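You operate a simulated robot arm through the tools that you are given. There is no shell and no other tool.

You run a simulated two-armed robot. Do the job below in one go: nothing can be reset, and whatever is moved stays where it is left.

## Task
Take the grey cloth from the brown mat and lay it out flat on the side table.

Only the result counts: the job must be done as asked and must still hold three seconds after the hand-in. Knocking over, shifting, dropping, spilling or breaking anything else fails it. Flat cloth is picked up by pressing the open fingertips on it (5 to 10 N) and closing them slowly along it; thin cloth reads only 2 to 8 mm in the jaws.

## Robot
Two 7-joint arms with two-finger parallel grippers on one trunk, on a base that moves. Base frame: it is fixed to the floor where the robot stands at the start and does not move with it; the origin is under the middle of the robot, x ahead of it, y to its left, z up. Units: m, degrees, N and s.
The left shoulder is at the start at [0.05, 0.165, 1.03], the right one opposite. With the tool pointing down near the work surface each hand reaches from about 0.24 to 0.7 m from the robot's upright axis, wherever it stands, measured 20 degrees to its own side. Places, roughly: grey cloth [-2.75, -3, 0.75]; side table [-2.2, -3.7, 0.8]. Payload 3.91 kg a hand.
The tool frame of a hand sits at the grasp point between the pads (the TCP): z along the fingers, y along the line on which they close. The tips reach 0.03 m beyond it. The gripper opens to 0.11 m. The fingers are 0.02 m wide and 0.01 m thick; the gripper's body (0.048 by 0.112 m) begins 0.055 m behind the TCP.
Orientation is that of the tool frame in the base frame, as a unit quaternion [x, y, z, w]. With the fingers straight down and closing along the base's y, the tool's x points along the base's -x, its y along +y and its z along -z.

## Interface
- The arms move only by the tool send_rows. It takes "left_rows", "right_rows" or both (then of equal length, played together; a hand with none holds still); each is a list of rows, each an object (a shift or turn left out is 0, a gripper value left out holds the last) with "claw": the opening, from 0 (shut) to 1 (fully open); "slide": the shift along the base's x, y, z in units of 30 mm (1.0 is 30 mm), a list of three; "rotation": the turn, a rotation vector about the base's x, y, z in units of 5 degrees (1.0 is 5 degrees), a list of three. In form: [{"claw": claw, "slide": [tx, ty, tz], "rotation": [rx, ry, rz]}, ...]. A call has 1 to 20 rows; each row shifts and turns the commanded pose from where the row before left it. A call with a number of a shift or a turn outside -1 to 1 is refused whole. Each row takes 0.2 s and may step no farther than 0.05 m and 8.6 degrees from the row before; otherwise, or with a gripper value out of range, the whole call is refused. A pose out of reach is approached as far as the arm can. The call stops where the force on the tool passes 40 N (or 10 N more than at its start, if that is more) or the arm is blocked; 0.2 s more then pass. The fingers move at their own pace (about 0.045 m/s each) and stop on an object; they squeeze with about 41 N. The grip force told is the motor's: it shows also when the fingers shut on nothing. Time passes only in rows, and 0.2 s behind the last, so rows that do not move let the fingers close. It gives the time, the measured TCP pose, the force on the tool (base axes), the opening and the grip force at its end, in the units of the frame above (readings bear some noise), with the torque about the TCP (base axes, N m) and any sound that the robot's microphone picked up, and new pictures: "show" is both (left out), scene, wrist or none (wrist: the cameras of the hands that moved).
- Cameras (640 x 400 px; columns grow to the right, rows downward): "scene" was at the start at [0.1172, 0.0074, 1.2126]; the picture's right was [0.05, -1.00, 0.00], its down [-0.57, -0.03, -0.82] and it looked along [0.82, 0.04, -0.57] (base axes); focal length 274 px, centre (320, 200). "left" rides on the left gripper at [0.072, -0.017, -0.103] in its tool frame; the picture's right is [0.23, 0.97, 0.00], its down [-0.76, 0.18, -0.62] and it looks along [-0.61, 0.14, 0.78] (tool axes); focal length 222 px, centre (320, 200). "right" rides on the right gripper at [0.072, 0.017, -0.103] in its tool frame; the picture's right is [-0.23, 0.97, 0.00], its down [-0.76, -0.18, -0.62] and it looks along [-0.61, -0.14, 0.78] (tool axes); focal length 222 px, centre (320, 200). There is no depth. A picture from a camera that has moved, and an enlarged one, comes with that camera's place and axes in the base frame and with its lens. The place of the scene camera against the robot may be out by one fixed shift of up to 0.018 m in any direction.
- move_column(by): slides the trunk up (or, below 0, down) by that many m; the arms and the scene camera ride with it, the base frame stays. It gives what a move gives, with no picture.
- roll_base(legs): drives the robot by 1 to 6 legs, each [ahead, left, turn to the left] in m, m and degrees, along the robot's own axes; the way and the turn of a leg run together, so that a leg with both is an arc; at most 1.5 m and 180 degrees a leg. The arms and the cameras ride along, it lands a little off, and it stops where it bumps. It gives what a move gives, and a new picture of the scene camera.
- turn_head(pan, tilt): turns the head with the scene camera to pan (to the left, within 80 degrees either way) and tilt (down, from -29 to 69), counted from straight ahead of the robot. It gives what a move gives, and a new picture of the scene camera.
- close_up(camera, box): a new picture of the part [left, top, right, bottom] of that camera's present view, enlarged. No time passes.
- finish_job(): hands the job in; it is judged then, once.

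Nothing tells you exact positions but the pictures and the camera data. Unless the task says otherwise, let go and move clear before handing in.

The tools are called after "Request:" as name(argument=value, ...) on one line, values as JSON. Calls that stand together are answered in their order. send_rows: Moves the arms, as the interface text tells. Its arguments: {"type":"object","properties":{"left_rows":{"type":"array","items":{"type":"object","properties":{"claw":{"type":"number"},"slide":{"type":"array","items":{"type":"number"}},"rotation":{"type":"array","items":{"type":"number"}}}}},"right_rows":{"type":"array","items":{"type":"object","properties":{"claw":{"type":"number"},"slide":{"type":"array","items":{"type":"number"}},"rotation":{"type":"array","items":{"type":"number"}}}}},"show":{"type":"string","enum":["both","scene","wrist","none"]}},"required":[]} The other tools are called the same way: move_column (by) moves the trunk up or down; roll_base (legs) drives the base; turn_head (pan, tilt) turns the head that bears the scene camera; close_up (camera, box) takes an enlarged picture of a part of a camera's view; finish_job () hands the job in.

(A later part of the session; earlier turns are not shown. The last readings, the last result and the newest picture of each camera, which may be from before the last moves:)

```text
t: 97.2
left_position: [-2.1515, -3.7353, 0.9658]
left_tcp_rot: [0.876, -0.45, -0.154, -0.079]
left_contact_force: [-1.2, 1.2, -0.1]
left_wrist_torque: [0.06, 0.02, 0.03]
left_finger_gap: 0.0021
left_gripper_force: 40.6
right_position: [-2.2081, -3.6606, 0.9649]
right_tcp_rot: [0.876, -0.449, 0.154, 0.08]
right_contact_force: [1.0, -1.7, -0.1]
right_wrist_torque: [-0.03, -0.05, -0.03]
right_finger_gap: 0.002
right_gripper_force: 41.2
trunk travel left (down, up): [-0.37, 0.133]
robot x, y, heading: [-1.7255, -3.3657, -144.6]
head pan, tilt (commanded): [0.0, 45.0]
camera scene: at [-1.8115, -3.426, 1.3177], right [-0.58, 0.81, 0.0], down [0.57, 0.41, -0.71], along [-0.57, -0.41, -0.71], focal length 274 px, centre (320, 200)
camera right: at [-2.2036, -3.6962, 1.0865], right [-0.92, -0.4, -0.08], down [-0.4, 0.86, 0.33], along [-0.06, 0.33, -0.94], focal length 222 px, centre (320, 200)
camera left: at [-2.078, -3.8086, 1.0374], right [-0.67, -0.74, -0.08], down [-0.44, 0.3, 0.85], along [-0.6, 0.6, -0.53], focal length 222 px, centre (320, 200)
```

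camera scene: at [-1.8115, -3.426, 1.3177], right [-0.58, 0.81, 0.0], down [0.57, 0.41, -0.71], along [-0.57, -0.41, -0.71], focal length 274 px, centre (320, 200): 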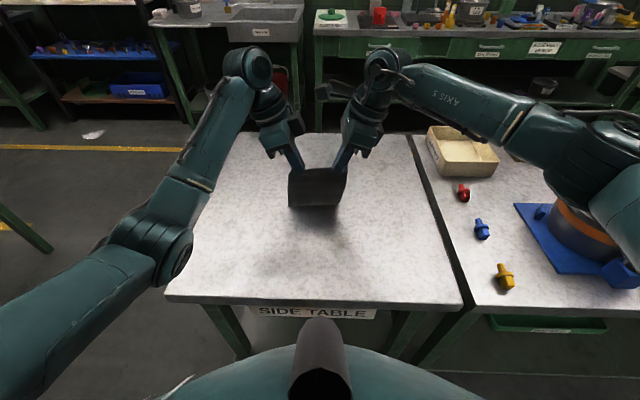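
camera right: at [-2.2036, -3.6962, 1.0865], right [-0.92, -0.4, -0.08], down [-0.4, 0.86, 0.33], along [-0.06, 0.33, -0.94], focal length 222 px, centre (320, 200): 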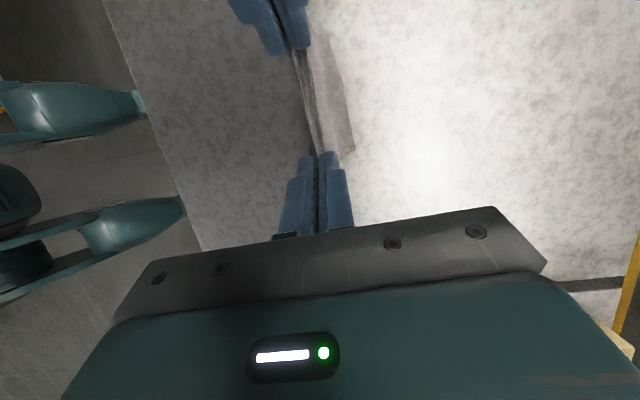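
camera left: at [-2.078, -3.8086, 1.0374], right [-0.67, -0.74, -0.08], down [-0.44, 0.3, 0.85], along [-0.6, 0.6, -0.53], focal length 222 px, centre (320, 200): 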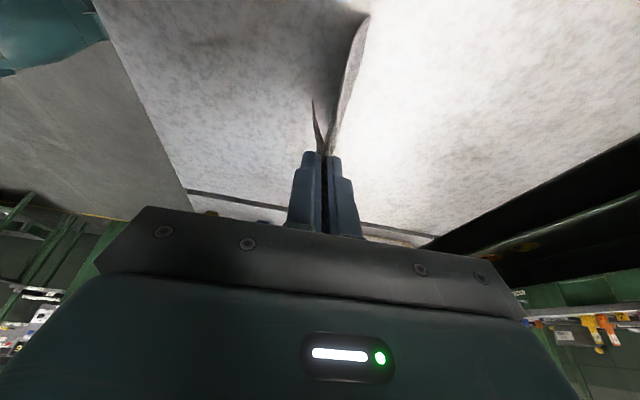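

The sheet now slopes forward correctly, but laid from here its near edge would end within 4 cm of the table's edge. I will lift, go forward again to the arms' limit and repeat the touchdown further onto the table.

Request:
send_rows(left_rows=[{"slide": [0, 0, 0.6]}, {"slide": [0, 0, 0.6]}, {"slide": [-0.3393, -0.2421, 0.2]}, {"slide": [-0.3393, -0.2421, 0]}, {"slide": [-0.3393, -0.2421, 0]}, {"slide": [-0.3393, -0.2421, 0]}, {"slide": [-0.3393, -0.2421, 0]}, {"slide": [-0.3393, -0.2421, 0]}, {}, {}], right_rows=[{"slide": [0, 0, 0.6]}, {"slide": [0, 0, 0.6]}, {"slide": [-0.3393, -0.2421, 0.2]}, {"slide": [-0.3393, -0.2421, 0]}, {"slide": [-0.3393, -0.2421, 0]}, {"slide": [-0.3393, -0.2421, 0]}, {"slide": [-0.3393, -0.2421, 0]}, {"slide": [-0.3393, -0.2421, 0]}, {}, {}], show="wrist")

```text
t: 99.4
left_position: [-2.214, -3.7788, 1.008]
left_tcp_rot: [0.876, -0.45, -0.155, -0.08]
left_contact_force: [-1.7, 2.1, -0.9]
left_wrist_torque: [0.07, 0.05, 0.04]
left_finger_gap: 0.0019
left_gripper_force: 40.6
right_position: [-2.268, -3.7046, 1.0058]
right_tcp_rot: [0.877, -0.449, 0.154, 0.079]
right_contact_force: [1.9, -1.4, 0.0]
right_wrist_torque: [-0.06, -0.05, 0.02]
right_finger_gap: 0.0018
right_gripper_force: 41.3
trunk travel left (down, up): [-0.37, 0.133]
robot x, y, heading: [-1.7211, -3.3678, -144.2]
head pan, tilt (commanded): [0.0, 45.0]
camera right: at [-2.2645, -3.7398, 1.1279], right [-0.92, -0.4, -0.08], down [-0.4, 0.86, 0.33], along [-0.06, 0.33, -0.94], focal length 222 px, centre (320, 200)
camera left: at [-2.1398, -3.8529, 1.0802], right [-0.67, -0.74, -0.08], down [-0.44, 0.3, 0.85], along [-0.6, 0.6, -0.53], focal length 222 px, centre (320, 200)
```

right: 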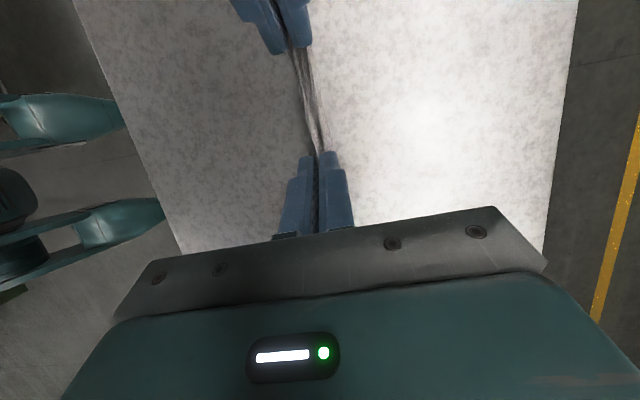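
left: 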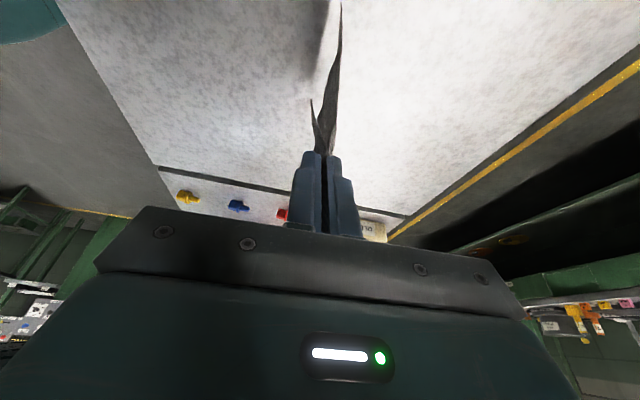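

Request:
send_rows(left_rows=[{"slide": [0.081, 0.058, -0.44]}, {"slide": [0.081, 0.058, -0.44]}, {"slide": [0.163, 0.116, -0.4]}, {"slide": [0.19, 0.137, 0]}, {"slide": [0.19, 0.137, 0]}, {"slide": [0.19, 0.137, 0]}, {"slide": [0.19, 0.137, 0]}], right_rows=[{"slide": [0.081, 0.058, -0.4]}, {"slide": [0.081, 0.058, -0.4]}, {"slide": [0.163, 0.116, -0.4]}, {"slide": [0.19, 0.137, 0]}, {"slide": [0.19, 0.137, 0]}, {"slide": [0.19, 0.137, 0]}, {"slide": [0.19, 0.137, 0]}], show="both")

```text
t: 101.0
left_position: [-2.1789, -3.7555, 0.9692]
left_tcp_rot: [0.877, -0.449, -0.154, -0.079]
left_contact_force: [-2.5, 2.0, 0.3]
left_wrist_torque: [0.06, 0.05, -0.04]
left_finger_gap: 0.0018
left_gripper_force: 41.0
right_position: [-2.2367, -3.6796, 0.9716]
right_tcp_rot: [0.877, -0.449, 0.155, 0.079]
right_contact_force: [1.0, -2.5, -0.4]
right_wrist_torque: [-0.05, -0.05, -0.02]
right_finger_gap: 0.0019
right_gripper_force: 41.0
trunk travel left (down, up): [-0.37, 0.133]
robot x, y, heading: [-1.7202, -3.3634, -144.0]
head pan, tilt (commanded): [0.0, 45.0]
camera scene: at [-1.8115, -3.426, 1.3177], right [-0.58, 0.81, 0.0], down [0.57, 0.41, -0.71], along [-0.57, -0.41, -0.71], focal length 274 px, centre (320, 200)
camera right: at [-2.2319, -3.7164, 1.0926], right [-0.92, -0.39, -0.08], down [-0.4, 0.86, 0.33], along [-0.06, 0.33, -0.94], focal length 222 px, centre (320, 200)
camera left: at [-2.1062, -3.8294, 1.0418], right [-0.67, -0.74, -0.08], down [-0.44, 0.3, 0.85], along [-0.6, 0.6, -0.53], focal length 222 px, centre (320, 200)
```

scene: 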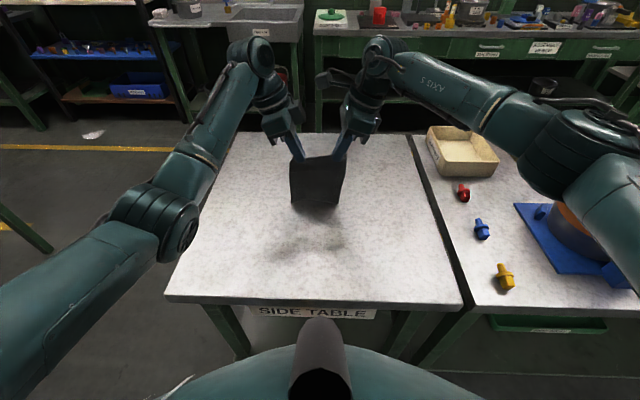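
right: 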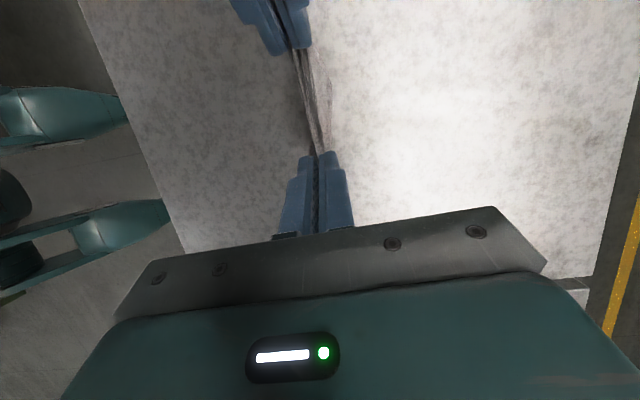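
left: 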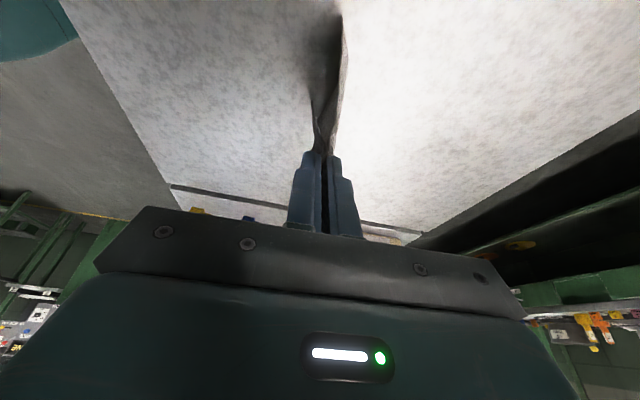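

Request:
send_rows(left_rows=[{"slide": [0.136, 0.097, -0.1]}, {"slide": [0.19, 0.137, -0.1]}, {"slide": [0.19, 0.137, -0.1]}, {"slide": [0.19, 0.137, -0.1]}, {"slide": [0.19, 0.137, 0]}], right_rows=[{"slide": [0.136, 0.097, -0.15]}, {"slide": [0.19, 0.137, -0.12]}, {"slide": [0.19, 0.137, -0.1]}, {"slide": [0.19, 0.137, -0.1]}, {"slide": [0.19, 0.137, 0]}], show="wrist")

```text
t: 102.2
left_position: [-2.1522, -3.7359, 0.9558]
left_tcp_rot: [0.876, -0.45, -0.154, -0.079]
left_contact_force: [-1.5, 1.9, -0.4]
left_wrist_torque: [0.09, 0.03, 0.01]
left_finger_gap: 0.002
left_gripper_force: 40.5
right_position: [-2.2096, -3.6606, 0.9552]
right_tcp_rot: [0.876, -0.449, 0.154, 0.079]
right_contact_force: [1.2, -2.2, -0.5]
right_wrist_torque: [-0.08, -0.04, -0.01]
right_finger_gap: 0.0019
right_gripper_force: 41.0
trunk travel left (down, up): [-0.37, 0.133]
robot x, y, heading: [-1.7196, -3.3701, -144.1]
head pan, tilt (commanded): [0.0, 45.0]
camera right: at [-2.2049, -3.6973, 1.0782], right [-0.92, -0.4, -0.08], down [-0.4, 0.86, 0.33], along [-0.06, 0.33, -0.94], focal length 222 px, centre (320, 200)
camera left: at [-2.0791, -3.8105, 1.0294], right [-0.67, -0.74, -0.08], down [-0.44, 0.3, 0.85], along [-0.6, 0.6, -0.53], focal length 222 px, centre (320, 200)
```

right: 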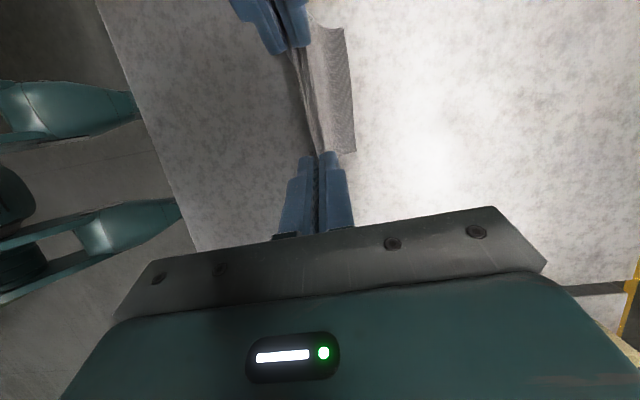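
left: 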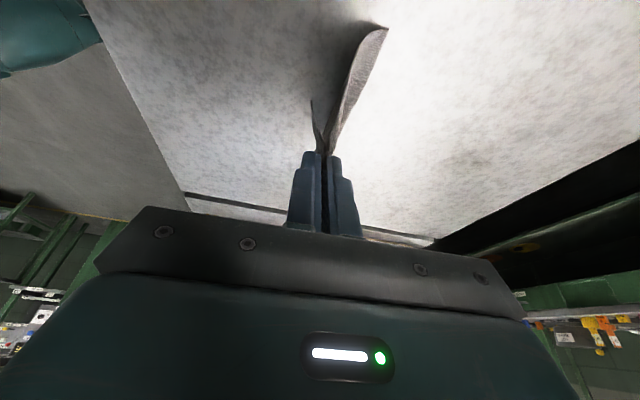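

The sheet now slopes forward with its far edge curling onto the table ahead of the hands. I will continue down and back along a gentle diagonal so it lays progressively.

Request:
send_rows(left_rows=[{"slide": [0.209, 0.15, -0.267]}, {"slide": [0.209, 0.15, -0.267]}, {"slide": [0.209, 0.15, -0.267]}, {"slide": [0.226, 0.162, -0.222]}, {"slide": [0.226, 0.162, -0.222]}, {"slide": [0.226, 0.162, -0.222]}], right_rows=[{"slide": [0.209, 0.15, -0.267]}, {"slide": [0.209, 0.15, -0.267]}, {"slide": [0.209, 0.15, -0.267]}, {"slide": [0.226, 0.162, -0.222]}, {"slide": [0.226, 0.162, -0.222]}, {"slide": [0.226, 0.162, -0.222]}], show="both")

```text
t: 103.6
left_position: [-2.1134, -3.7076, 0.9145]
left_tcp_rot: [0.877, -0.449, -0.155, -0.079]
left_contact_force: [-1.1, 4.1, -0.2]
left_wrist_torque: [0.11, 0.09, 0.01]
left_finger_gap: 0.002
left_gripper_force: 41.5
right_position: [-2.1711, -3.6332, 0.9108]
right_tcp_rot: [0.877, -0.449, 0.154, 0.079]
right_contact_force: [2.0, -3.3, 0.1]
right_wrist_torque: [-0.09, -0.13, 0.05]
right_finger_gap: 0.002
right_gripper_force: 41.0
trunk travel left (down, up): [-0.37, 0.133]
robot x, y, heading: [-1.72, -3.3621, -144.6]
head pan, tilt (commanded): [0.0, 45.0]
camera scene: at [-1.8115, -3.426, 1.3177], right [-0.58, 0.81, 0.0], down [0.57, 0.41, -0.71], along [-0.57, -0.41, -0.71], focal length 274 px, centre (320, 200)
camera right: at [-2.1664, -3.6689, 1.0333], right [-0.92, -0.4, -0.08], down [-0.4, 0.86, 0.33], along [-0.06, 0.33, -0.94], focal length 222 px, centre (320, 200)
camera left: at [-2.0393, -3.782, 0.9863], right [-0.67, -0.74, -0.08], down [-0.44, 0.3, 0.85], along [-0.6, 0.6, -0.53], focal length 222 px, centre (320, 200)
```

scene: 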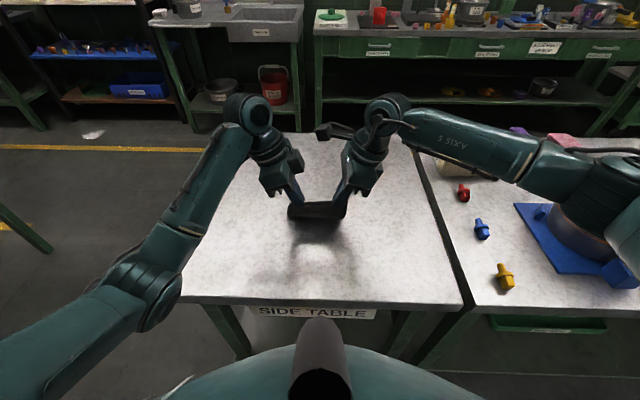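
right: 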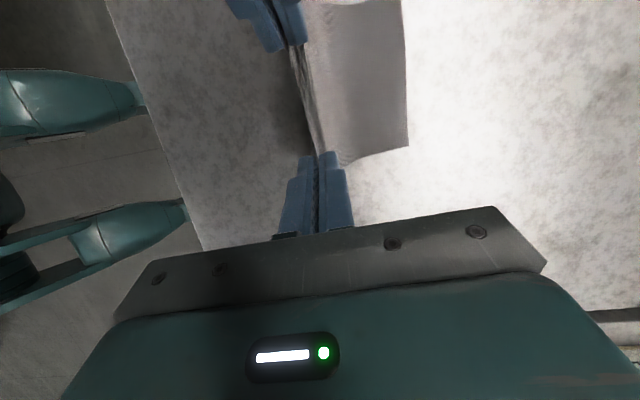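
left: 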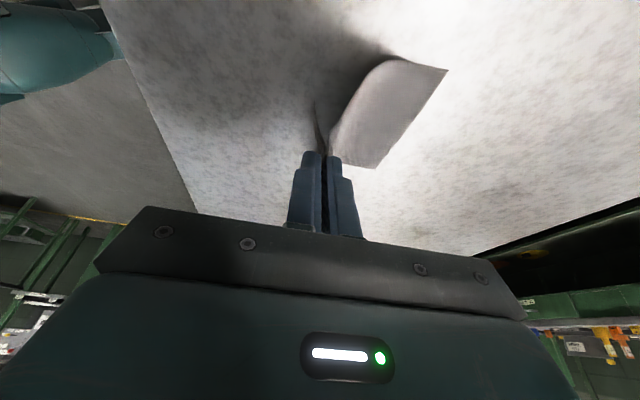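

The far edge is pinned in place and the sheet is lying down behind it. I will relieve the slight sideways tension between the hands and continue the diagonal.

Request:
send_rows(left_rows=[{"slide": [0.156, 0.164, -0.222]}, {"slide": [0.181, 0.129, -0.222]}, {"slide": [0.181, 0.129, -0.222]}, {"slide": [0.136, 0.097, -0.222]}, {"slide": [0.136, 0.097, -0.222]}, {"slide": [0.136, 0.097, -0.222]}], right_rows=[{"slide": [0.206, 0.094, -0.15]}, {"slide": [0.181, 0.129, -0.2]}, {"slide": [0.181, 0.129, -0.222]}, {"slide": [0.136, 0.097, -0.222]}, {"slide": [0.136, 0.097, -0.222]}, {"slide": [0.136, 0.097, -0.222]}], show="both")

```text
t: 105.0
left_position: [-2.0863, -3.6866, 0.8722]
left_tcp_rot: [0.876, -0.449, -0.155, -0.079]
left_contact_force: [0.6, 0.4, -0.4]
left_wrist_torque: [0.02, 0.0, -0.02]
left_finger_gap: 0.0018
left_gripper_force: 40.8
right_position: [-2.1404, -3.614, 0.8745]
right_tcp_rot: [0.876, -0.449, 0.154, 0.079]
right_contact_force: [1.0, -0.2, 0.0]
right_wrist_torque: [0.01, 0.02, 0.01]
right_finger_gap: 0.002
right_gripper_force: 40.8
trunk travel left (down, up): [-0.37, 0.133]
robot x, y, heading: [-1.722, -3.3623, -144.5]
head pan, tilt (commanded): [0.0, 45.0]
camera scene: at [-1.8115, -3.4261, 1.3177], right [-0.58, 0.81, 0.0], down [0.57, 0.41, -0.71], along [-0.57, -0.41, -0.71], focal length 274 px, centre (320, 200)
camera right: at [-2.1361, -3.6502, 0.9963], right [-0.92, -0.4, -0.08], down [-0.4, 0.86, 0.33], along [-0.06, 0.33, -0.94], focal length 222 px, centre (320, 200)
camera left: at [-2.0118, -3.7605, 0.9449], right [-0.67, -0.74, -0.08], down [-0.44, 0.3, 0.85], along [-0.6, 0.6, -0.53], focal length 222 px, centre (320, 200)
```

scene: 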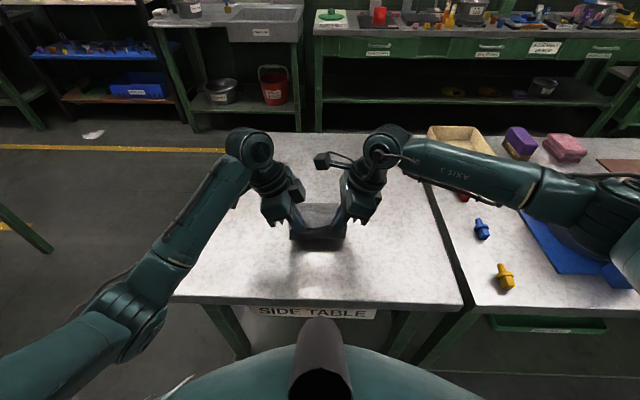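
right: 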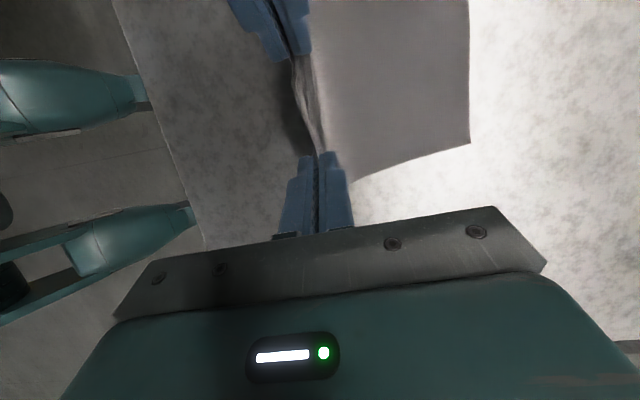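
left: 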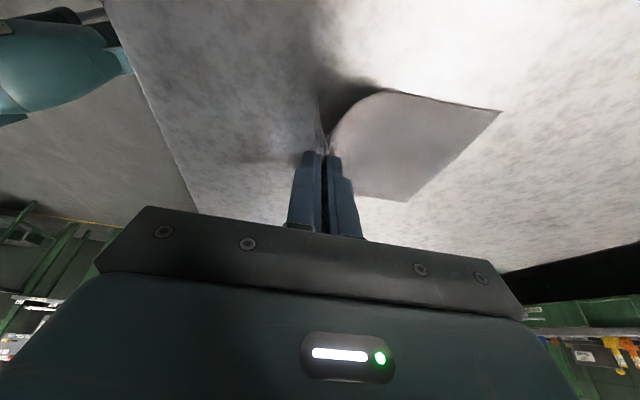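

Request:
send_rows(left_rows=[{"slide": [0.163, 0.116, -0.17]}, {"slide": [0.163, 0.116, -0.17]}, {"slide": [0.163, 0.116, -0.17]}], right_rows=[{"slide": [0.163, 0.116, -0.21]}, {"slide": [0.163, 0.116, -0.2]}, {"slide": [0.163, 0.116, -0.18]}], show="wrist")

Request:
close_up(camera="scene", box=[240, 180, 400, 290])

Request:
close_up(camera="left", box=[240, 60, 520, 240])

Request:
close_up(camera="right", box=[200, 0, 520, 240])

```text
t: 105.8
left_position: [-2.0703, -3.6773, 0.8582]
left_tcp_rot: [0.876, -0.449, -0.155, -0.08]
left_contact_force: [-0.8, 0.6, 0.3]
left_wrist_torque: [-0.01, 0.01, -0.02]
left_finger_gap: 0.0019
left_gripper_force: 41.5
right_position: [-2.1255, -3.6025, 0.8572]
right_tcp_rot: [0.877, -0.448, 0.155, 0.08]
right_contact_force: [0.4, 0.0, -0.2]
right_wrist_torque: [-0.01, 0.02, 0.05]
right_finger_gap: 0.002
right_gripper_force: 40.7
trunk travel left (down, up): [-0.37, 0.133]
robot x, y, heading: [-1.7208, -3.3644, -144.1]
head pan, tilt (commanded): [0.0, 45.0]
camera right: at [-2.1214, -3.6392, 0.9783], right [-0.92, -0.4, -0.08], down [-0.4, 0.86, 0.33], along [-0.06, 0.33, -0.94], focal length 222 px, centre (320, 200)
camera left: at [-1.997, -3.7507, 0.9301], right [-0.67, -0.74, -0.08], down [-0.44, 0.3, 0.85], along [-0.6, 0.6, -0.53], focal length 222 px, centre (320, 200)
```

right: 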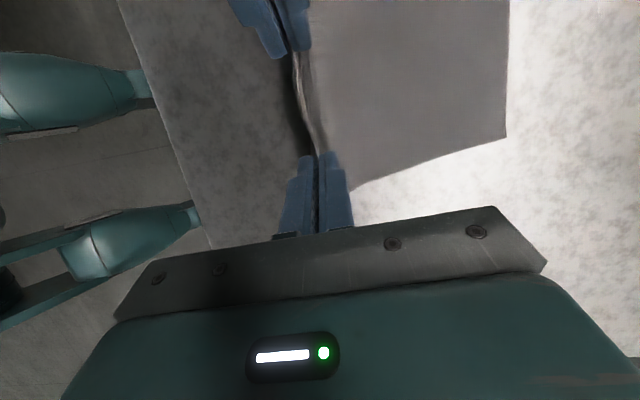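
left: 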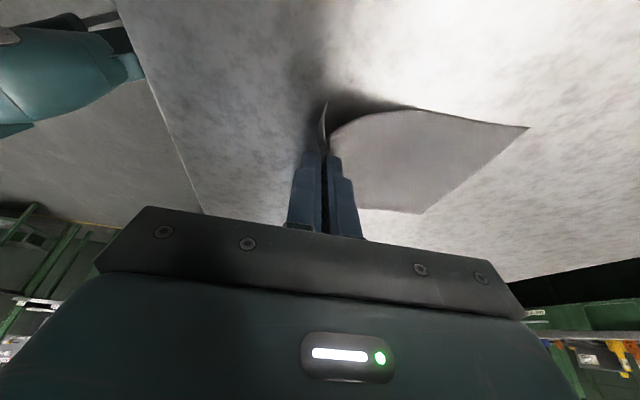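

```text
3.64 times, centred on (320, 235) of scene
camera zoom: at [-1.8115, -3.4261, 1.3177], right [-0.58, 0.81, 0.0], down [0.57, 0.41, -0.71], along [-0.57, -0.41, -0.71], focal length 996 px, centre (320, 73)
```

zoom: 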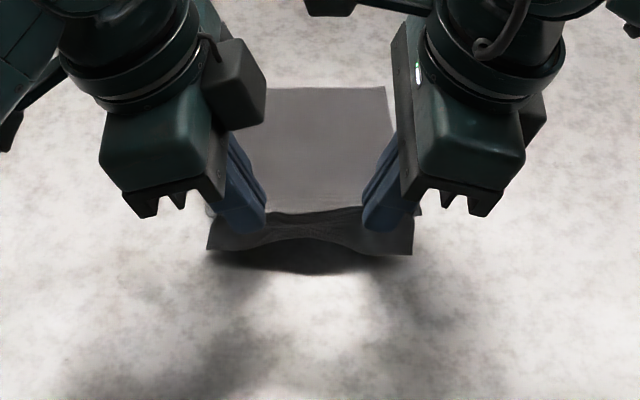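

```text
2.22 times, centred on (380, 150) of left
camera zoom: at [-1.997, -3.7507, 0.9301], right [-0.67, -0.74, -0.08], down [-0.44, 0.3, 0.85], along [-0.6, 0.6, -0.53], focal length 494 px, centre (187, 311)
```

zoom: 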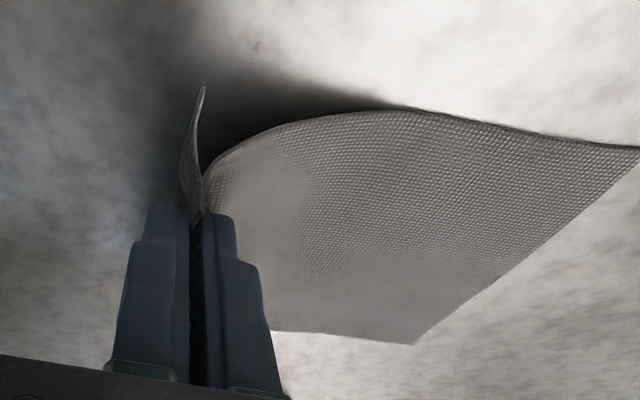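

```text
1.67 times, centred on (360, 120) of right
camera zoom: at [-2.1214, -3.6392, 0.9783], right [-0.92, -0.4, -0.08], down [-0.4, 0.86, 0.33], along [-0.06, 0.33, -0.94], focal length 370 px, centre (253, 333)
```

zoom: 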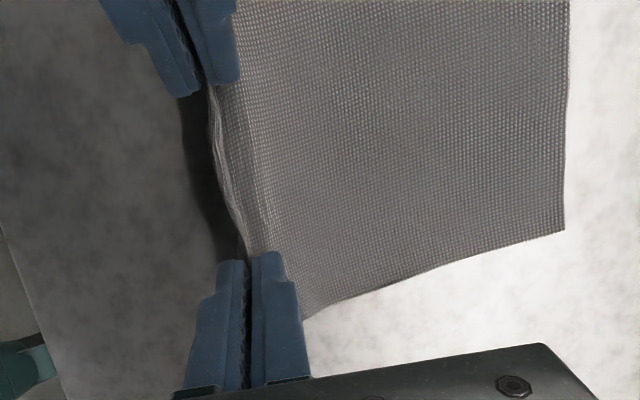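

The main sheet lies flat, and the short near flap hangs straight down under the fingertips. I will nudge forward while lowering a little so the flap bends back towards me rather than tucking under.

Request:
send_rows(left_rows=[{"slide": [-0.109, -0.077, -0.07]}, {"slide": [-0.109, -0.077, -0.08]}, {"slide": [-0.109, -0.077, -0.08]}, {"slide": [-0.055, -0.039, -0.08]}], right_rows=[{"slide": [-0.109, -0.077, -0.05]}, {"slide": [-0.109, -0.077, -0.07]}, {"slide": [-0.109, -0.077, -0.08]}, {"slide": [-0.055, -0.039, -0.08]}], show="wrist")

Request:
close_up(camera="left", box=[240, 60, 520, 240])

Request:
close_up(camera="scene", box=[240, 180, 400, 290])

```text
t: 106.8
left_position: [-2.0825, -3.6851, 0.8481]
left_tcp_rot: [0.877, -0.448, -0.155, -0.08]
left_contact_force: [-0.5, 1.0, -0.3]
left_wrist_torque: [-0.01, 0.02, 0.02]
left_finger_gap: 0.002
left_gripper_force: 40.7
right_position: [-2.1374, -3.6111, 0.8489]
right_tcp_rot: [0.876, -0.45, 0.155, 0.08]
right_contact_force: [1.0, -0.1, -0.1]
right_wrist_torque: [0.0, 0.0, 0.02]
right_finger_gap: 0.0019
right_gripper_force: 40.7
trunk travel left (down, up): [-0.37, 0.133]
robot x, y, heading: [-1.7194, -3.3671, -144.6]
head pan, tilt (commanded): [0.0, 45.0]
camera right: at [-2.1339, -3.6477, 0.9701], right [-0.92, -0.4, -0.08], down [-0.4, 0.86, 0.33], along [-0.06, 0.33, -0.94], focal length 222 px, centre (320, 200)
camera left: at [-2.0088, -3.759, 0.9206], right [-0.67, -0.74, -0.08], down [-0.44, 0.3, 0.85], along [-0.6, 0.6, -0.53], focal length 222 px, centre (320, 200)
```

right: 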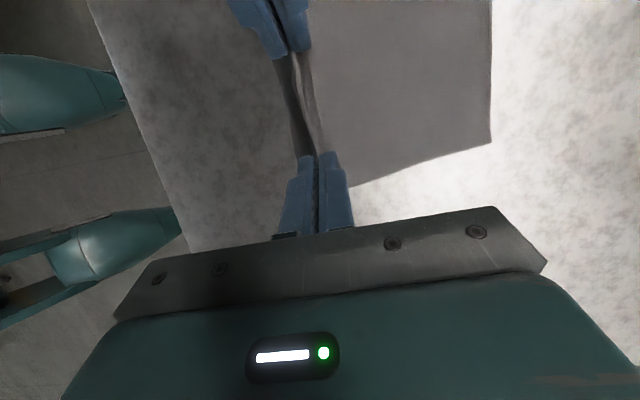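
left: 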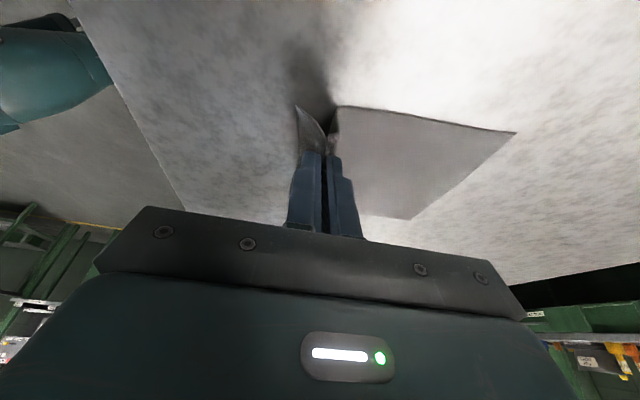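

```text
2.22 times, centred on (380, 150) of left
camera zoom: at [-2.0088, -3.759, 0.9206], right [-0.67, -0.74, -0.08], down [-0.44, 0.3, 0.85], along [-0.6, 0.6, -0.53], focal length 494 px, centre (187, 311)
```

zoom: 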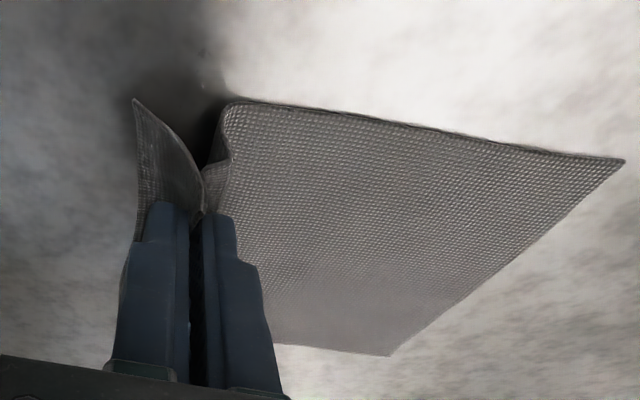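

```text
3.64 times, centred on (320, 235) of scene
camera zoom: at [-1.8116, -3.4261, 1.3176], right [-0.58, 0.81, 0.0], down [0.57, 0.41, -0.71], along [-0.57, -0.41, -0.71], focal length 996 px, centre (320, 73)
```

zoom: 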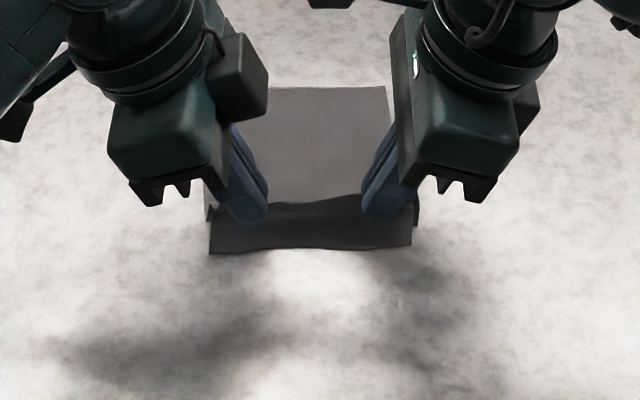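

The flap now lies back towards me, as wanted. I will lower the tips until they press lightly on the table.

Request:
send_rows(left_rows=[{"slide": [-0.027, -0.019, -0.12]}, {"slide": [-0.027, -0.019, -0.12]}, {"slide": [0, 0, -0.1]}, {"slide": [0, 0, -0.08]}], right_rows=[{"slide": [-0.027, -0.019, -0.14]}, {"slide": [-0.027, -0.019, -0.13]}, {"slide": [0, 0, -0.1]}, {"slide": [0, 0, -0.08]}], show="none")

```text
t: 107.8
left_position: [-2.0845, -3.6866, 0.8344]
left_tcp_rot: [0.876, -0.449, -0.154, -0.08]
left_contact_force: [-0.3, 1.6, 0.5]
left_wrist_torque: [0.09, 0.04, 0.02]
left_finger_gap: 0.0021
left_gripper_force: 40.9
right_position: [-2.139, -3.6123, 0.8353]
right_tcp_rot: [0.876, -0.45, 0.154, 0.079]
right_contact_force: [1.1, -0.7, 0.1]
right_wrist_torque: [0.0, -0.03, 0.01]
right_finger_gap: 0.0017
right_gripper_force: 41.2
trunk travel left (down, up): [-0.37, 0.133]
robot x, y, heading: [-1.7236, -3.3636, -144.4]
head pan, tilt (commanded): [0.0, 45.0]
```

Request:
send_rows(left_rows=[{"slide": [0, 0, -0.06]}, {"slide": [0, 0, -0.06]}, {"slide": [0, 0, -0.04]}], right_rows=[{"slide": [0, 0, -0.07]}, {"slide": [0, 0, -0.07]}, {"slide": [0, 0, -0.05]}], show="none")

```text
t: 108.6
left_position: [-2.0832, -3.6857, 0.8327]
left_tcp_rot: [0.876, -0.449, -0.155, -0.077]
left_contact_force: [-0.5, -1.8, 8.1]
left_wrist_torque: [-0.07, 0.09, 0.04]
left_finger_gap: 0.0022
left_gripper_force: 41.6
right_position: [-2.14, -3.6143, 0.8338]
right_tcp_rot: [0.876, -0.448, 0.155, 0.083]
right_contact_force: [-0.5, 3.9, 19.9]
right_wrist_torque: [0.11, 0.05, 0.0]
right_finger_gap: 0.0022
right_gripper_force: 40.9
trunk travel left (down, up): [-0.37, 0.133]
robot x, y, heading: [-1.7222, -3.365, -144.7]
head pan, tilt (commanded): [0.0, 45.0]
```

Both hands are in contact, left at 8 N and right at 20 N. I will ease the right hand off, then open the fingers slowly while drawing the hands back, so the far fingers stay still and the near fingers pull the fold open.

Request:
send_rows(left_rows=[{"slide": [0, 0, 0.03]}, {"claw": 0.04, "slide": [0.03, 0.021, 0]}, {"claw": 0.07, "slide": [0.045, 0.032, 0]}, {"claw": 0.1, "slide": [0.045, 0.032, 0]}, {"claw": 0.13, "slide": [0.045, 0.032, 0]}, {"claw": 0.16, "slide": [0.045, 0.032, 0]}, {"claw": 0.19, "slide": [0.045, 0.032, 0]}], right_rows=[{"slide": [0, 0, 0.14]}, {"claw": 0.04, "slide": [0.03, 0.021, 0]}, {"claw": 0.07, "slide": [0.045, 0.032, 0]}, {"claw": 0.1, "slide": [0.045, 0.032, 0]}, {"claw": 0.13, "slide": [0.045, 0.032, 0]}, {"claw": 0.16, "slide": [0.045, 0.032, 0]}, {"claw": 0.19, "slide": [0.045, 0.032, 0]}], show="wrist")

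Request:
close_up(camera="left", box=[240, 60, 520, 240])

Request:
close_up(camera="scene", box=[240, 180, 400, 290])

```text
t: 110.2
left_position: [-2.0752, -3.6793, 0.8327]
left_tcp_rot: [0.876, -0.449, -0.156, -0.079]
left_contact_force: [-1.5, -1.8, 20.0]
left_wrist_torque: [-0.22, 0.25, -0.02]
left_finger_gap: 0.0217
left_gripper_force: 0.9
right_position: [-2.1317, -3.6067, 0.8345]
right_tcp_rot: [0.876, -0.45, 0.154, 0.08]
right_contact_force: [0.1, -0.4, -0.4]
right_wrist_torque: [-0.02, 0.0, 0.01]
right_finger_gap: 0.0208
right_gripper_force: 0.0
trunk travel left (down, up): [-0.37, 0.133]
robot x, y, heading: [-1.7229, -3.3644, -144.2]
head pan, tilt (commanded): [0.0, 45.0]
camera right: at [-2.1269, -3.6426, 0.9562], right [-0.92, -0.4, -0.08], down [-0.4, 0.86, 0.33], along [-0.06, 0.33, -0.94], focal length 222 px, centre (320, 200)
camera left: at [-2.0023, -3.7537, 0.9051], right [-0.67, -0.74, -0.07], down [-0.43, 0.31, 0.85], along [-0.61, 0.6, -0.53], focal length 222 px, centre (320, 200)
```

right: 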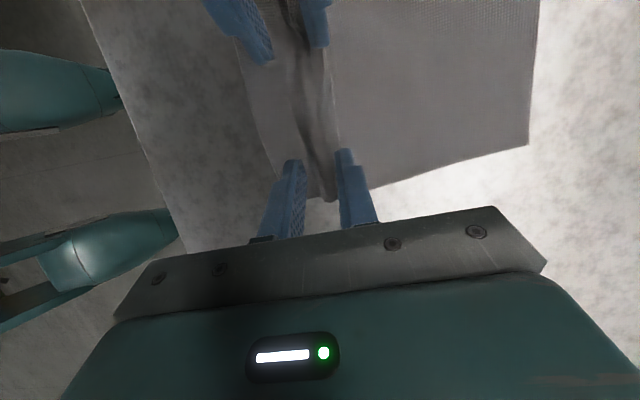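
left: 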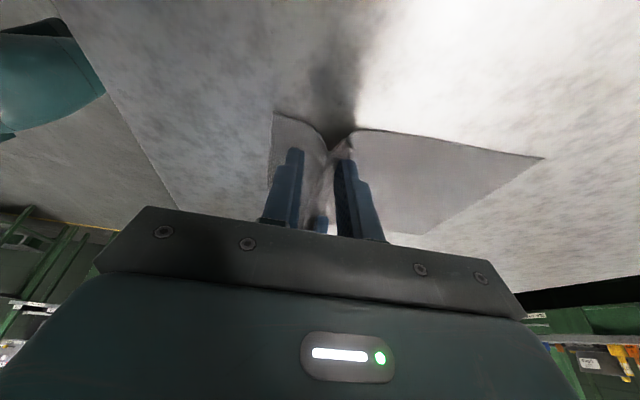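

```text
2.22 times, centred on (380, 150) of left
camera zoom: at [-2.0023, -3.7537, 0.9051], right [-0.67, -0.74, -0.07], down [-0.43, 0.31, 0.85], along [-0.61, 0.6, -0.53], focal length 494 px, centre (187, 311)
```

zoom: 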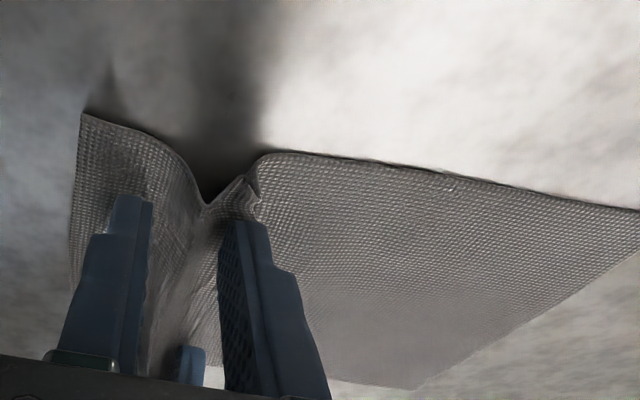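

```text
3.64 times, centred on (320, 235) of scene
camera zoom: at [-1.8104, -3.4252, 1.3179], right [-0.58, 0.81, 0.0], down [0.57, 0.41, -0.71], along [-0.57, -0.41, -0.71], focal length 996 px, centre (320, 73)
```

zoom: 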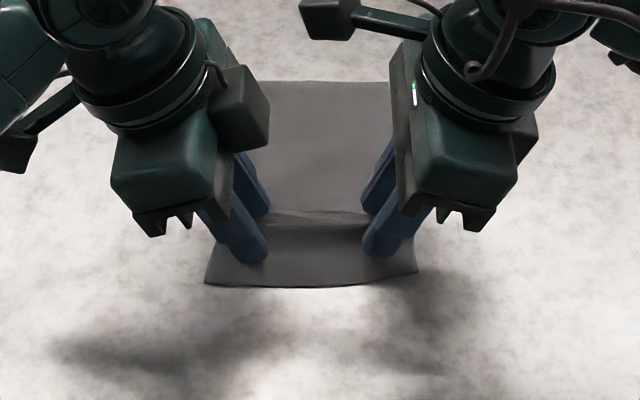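

The fold is opening as planned. I will balance the press, lighter on the left and a touch more on the right, and continue opening.

Request:
send_rows(left_rows=[{"slide": [0, 0, 0.11]}, {"claw": 0.22, "slide": [0.045, 0.032, 0]}, {"claw": 0.25, "slide": [0.045, 0.032, 0]}, {"claw": 0.28, "slide": [0.045, 0.032, 0]}, {"claw": 0.31, "slide": [0.045, 0.032, 0]}, {"claw": 0.34, "slide": [0.045, 0.032, 0]}, {"claw": 0.37, "slide": [0.045, 0.032, 0]}], right_rows=[{"slide": [0, 0, -0.09]}, {"claw": 0.22, "slide": [0.045, 0.032, 0]}, {"claw": 0.25, "slide": [0.045, 0.032, 0]}, {"claw": 0.28, "slide": [0.045, 0.032, 0]}, {"claw": 0.31, "slide": [0.045, 0.032, 0]}, {"claw": 0.34, "slide": [0.045, 0.032, 0]}, {"claw": 0.37, "slide": [0.045, 0.032, 0]}], show="wrist")

Request:
close_up(camera="left", box=[200, 60, 520, 240])

Request:
close_up(camera="scene", box=[240, 180, 400, 290])

```text
t: 111.8
left_position: [-2.0682, -3.6733, 0.8337]
left_tcp_rot: [0.876, -0.449, -0.155, -0.079]
left_contact_force: [-0.1, -0.5, 0.4]
left_wrist_torque: [-0.02, 0.01, 0.01]
left_finger_gap: 0.0408
left_gripper_force: 0.0
right_position: [-2.1236, -3.6009, 0.8332]
right_tcp_rot: [0.876, -0.449, 0.154, 0.082]
right_contact_force: [-3.6, -2.9, 19.4]
right_wrist_torque: [-0.27, 0.31, 0.03]
right_finger_gap: 0.0404
right_gripper_force: 0.1
trunk travel left (down, up): [-0.37, 0.133]
robot x, y, heading: [-1.7217, -3.363, -144.2]
head pan, tilt (commanded): [0.0, 45.0]
camera right: at [-2.1201, -3.6374, 0.9547], right [-0.92, -0.39, -0.07], down [-0.4, 0.86, 0.32], along [-0.06, 0.33, -0.94], focal length 222 px, centre (320, 200)
camera left: at [-1.9943, -3.7476, 0.9078], right [-0.67, -0.74, -0.08], down [-0.44, 0.3, 0.85], along [-0.6, 0.6, -0.53], focal length 222 px, centre (320, 200)
```

right: 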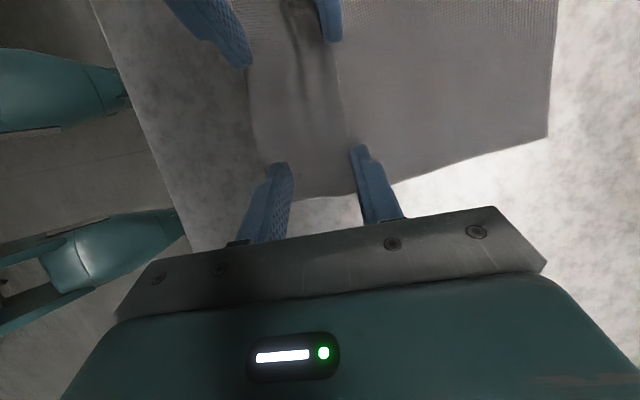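
left: 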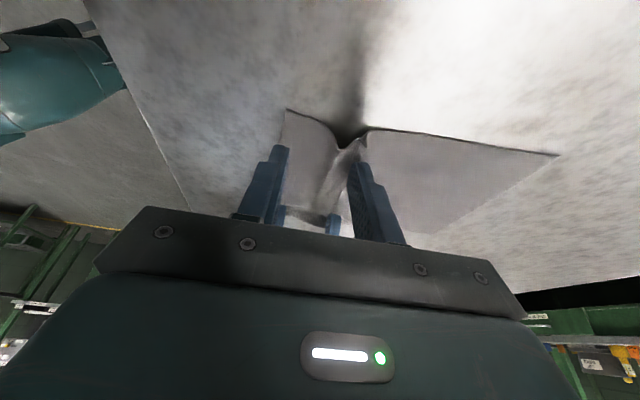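

```text
2.00 times, centred on (360, 150) of left
camera zoom: at [-1.9943, -3.7476, 0.9078], right [-0.67, -0.74, -0.08], down [-0.44, 0.3, 0.85], along [-0.6, 0.6, -0.53], focal length 444 px, centre (240, 300)
```

zoom: 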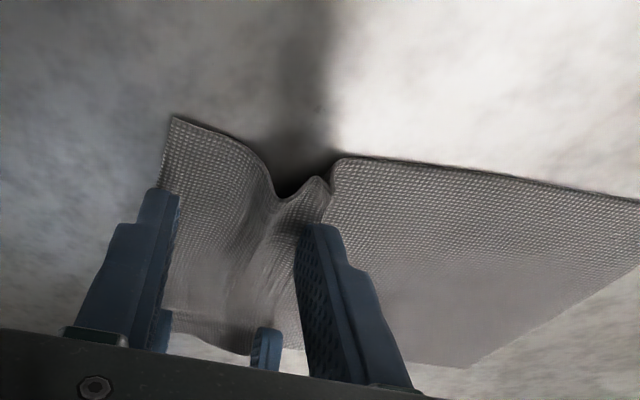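

```text
3.64 times, centred on (320, 235) of scene
camera zoom: at [-1.8105, -3.4256, 1.3179], right [-0.58, 0.81, 0.0], down [0.57, 0.41, -0.71], along [-0.57, -0.41, -0.71], focal length 996 px, centre (320, 73)
```

zoom: 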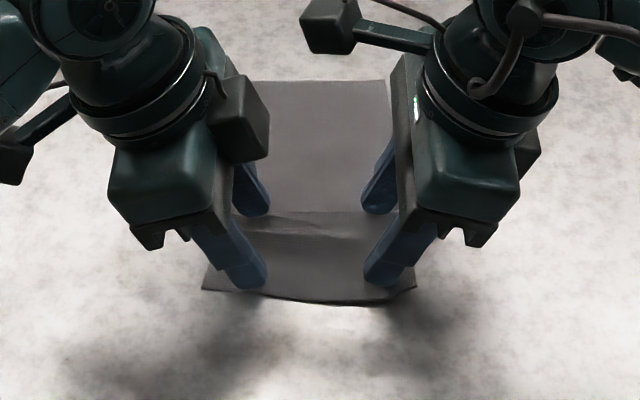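

The right side has flattened, but the left lost contact and keeps a small ridge. I will hold the right hand lightly pressed, step the left near finger forward onto the cloth again, and repeat the press-and-open on the left.

Request:
send_rows(left_rows=[{"slide": [0, 0, 0.15]}, {"claw": 0.3, "slide": [-0.109, -0.077, 0]}, {"claw": 0.227, "slide": [-0.109, -0.077, 0]}, {"slide": [0, 0, 0]}, {"slide": [0, 0, -0.15]}, {"slide": [0, 0, -0.05]}, {"slide": [0, 0, -0.03]}], right_rows=[{"slide": [0, 0, 0.09]}, {}, {}, {}, {}, {}, {}], show="wrist")

Request:
close_up(camera="left", box=[200, 60, 520, 240])

```text
t: 113.4
left_position: [-2.0755, -3.6788, 0.8337]
left_tcp_rot: [0.876, -0.449, -0.155, -0.079]
left_contact_force: [0.7, -0.5, 3.3]
left_wrist_torque: [-0.07, 0.02, 0.01]
left_finger_gap: 0.0248
left_gripper_force: 0.0
right_position: [-2.1227, -3.6026, 0.8343]
right_tcp_rot: [0.877, -0.449, 0.154, 0.079]
right_contact_force: [0.3, 1.1, 3.7]
right_wrist_torque: [-0.02, 0.05, -0.02]
right_finger_gap: 0.0403
right_gripper_force: 0.1
trunk travel left (down, up): [-0.37, 0.133]
robot x, y, heading: [-1.721, -3.3663, -144.4]
head pan, tilt (commanded): [0.0, 45.0]
camera right: at [-2.1195, -3.6372, 0.9552], right [-0.92, -0.4, -0.08], down [-0.4, 0.86, 0.33], along [-0.06, 0.33, -0.94], focal length 222 px, centre (320, 200)
camera left: at [-2.0019, -3.7525, 0.9058], right [-0.67, -0.74, -0.08], down [-0.44, 0.3, 0.85], along [-0.6, 0.6, -0.53], focal length 222 px, centre (320, 200)
```

right: 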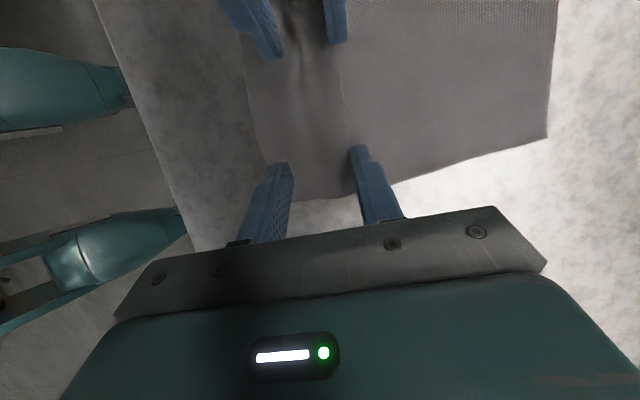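
left: 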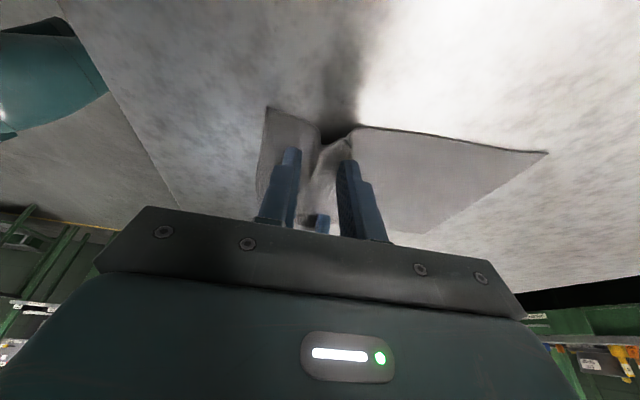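

```text
2.00 times, centred on (360, 150) of left
camera zoom: at [-2.0019, -3.7525, 0.9058], right [-0.67, -0.74, -0.08], down [-0.44, 0.3, 0.85], along [-0.6, 0.6, -0.53], focal length 444 px, centre (240, 300)
```

zoom: 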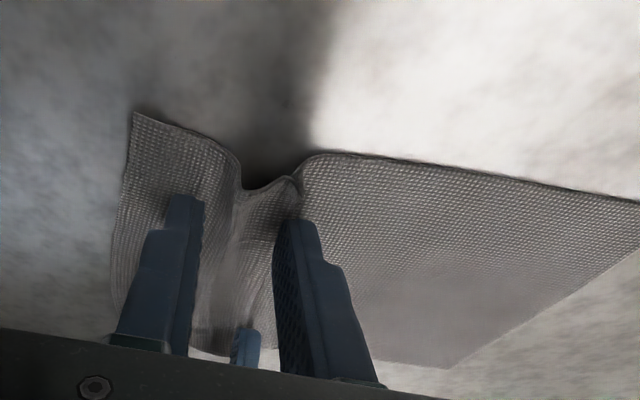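

Request:
send_rows(left_rows=[{"slide": [0, 0, -0.06]}, {"claw": 0.257, "slide": [0.045, 0.032, 0]}, {"claw": 0.287, "slide": [0.045, 0.032, 0]}, {"claw": 0.317, "slide": [0.045, 0.032, 0]}, {"claw": 0.347, "slide": [0.045, 0.032, 0]}, {"claw": 0.377, "slide": [0.045, 0.032, 0]}], show="wrist")

Request:
close_up(camera="left", box=[200, 60, 520, 240])

```text
t: 114.8
left_position: [-2.0711, -3.6732, 0.8334]
left_tcp_rot: [0.876, -0.45, -0.156, -0.078]
left_contact_force: [-2.2, -3.8, 25.5]
left_wrist_torque: [-0.34, 0.4, 0.09]
left_finger_gap: 0.0409
left_gripper_force: 0.1
right_position: [-2.1237, -3.6006, 0.8358]
right_tcp_rot: [0.877, -0.449, 0.154, 0.08]
right_contact_force: [0.1, 0.5, -0.5]
right_wrist_torque: [0.0, 0.01, -0.01]
right_finger_gap: 0.0405
right_gripper_force: 0.0
trunk travel left (down, up): [-0.37, 0.133]
robot x, y, heading: [-1.7241, -3.3635, -144.2]
head pan, tilt (commanded): [0.0, 45.0]
camera left: at [-1.9955, -3.7477, 0.9048], right [-0.67, -0.74, -0.07], down [-0.43, 0.31, 0.85], along [-0.61, 0.6, -0.52], focal length 222 px, centre (320, 200)
```

left: 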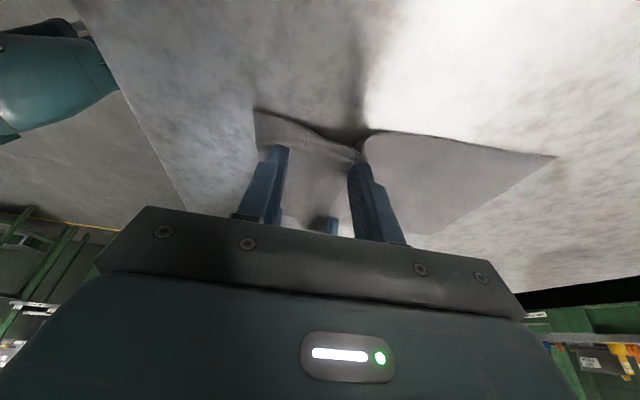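

```text
2.00 times, centred on (360, 150) of left
camera zoom: at [-1.9955, -3.7477, 0.9048], right [-0.67, -0.74, -0.07], down [-0.43, 0.31, 0.85], along [-0.61, 0.6, -0.52], focal length 444 px, centre (240, 300)
```

zoom: 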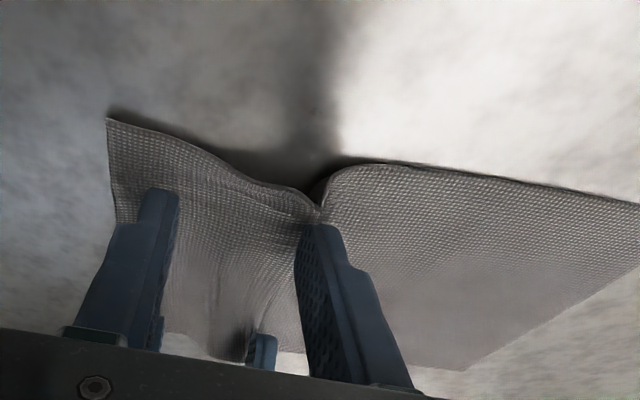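

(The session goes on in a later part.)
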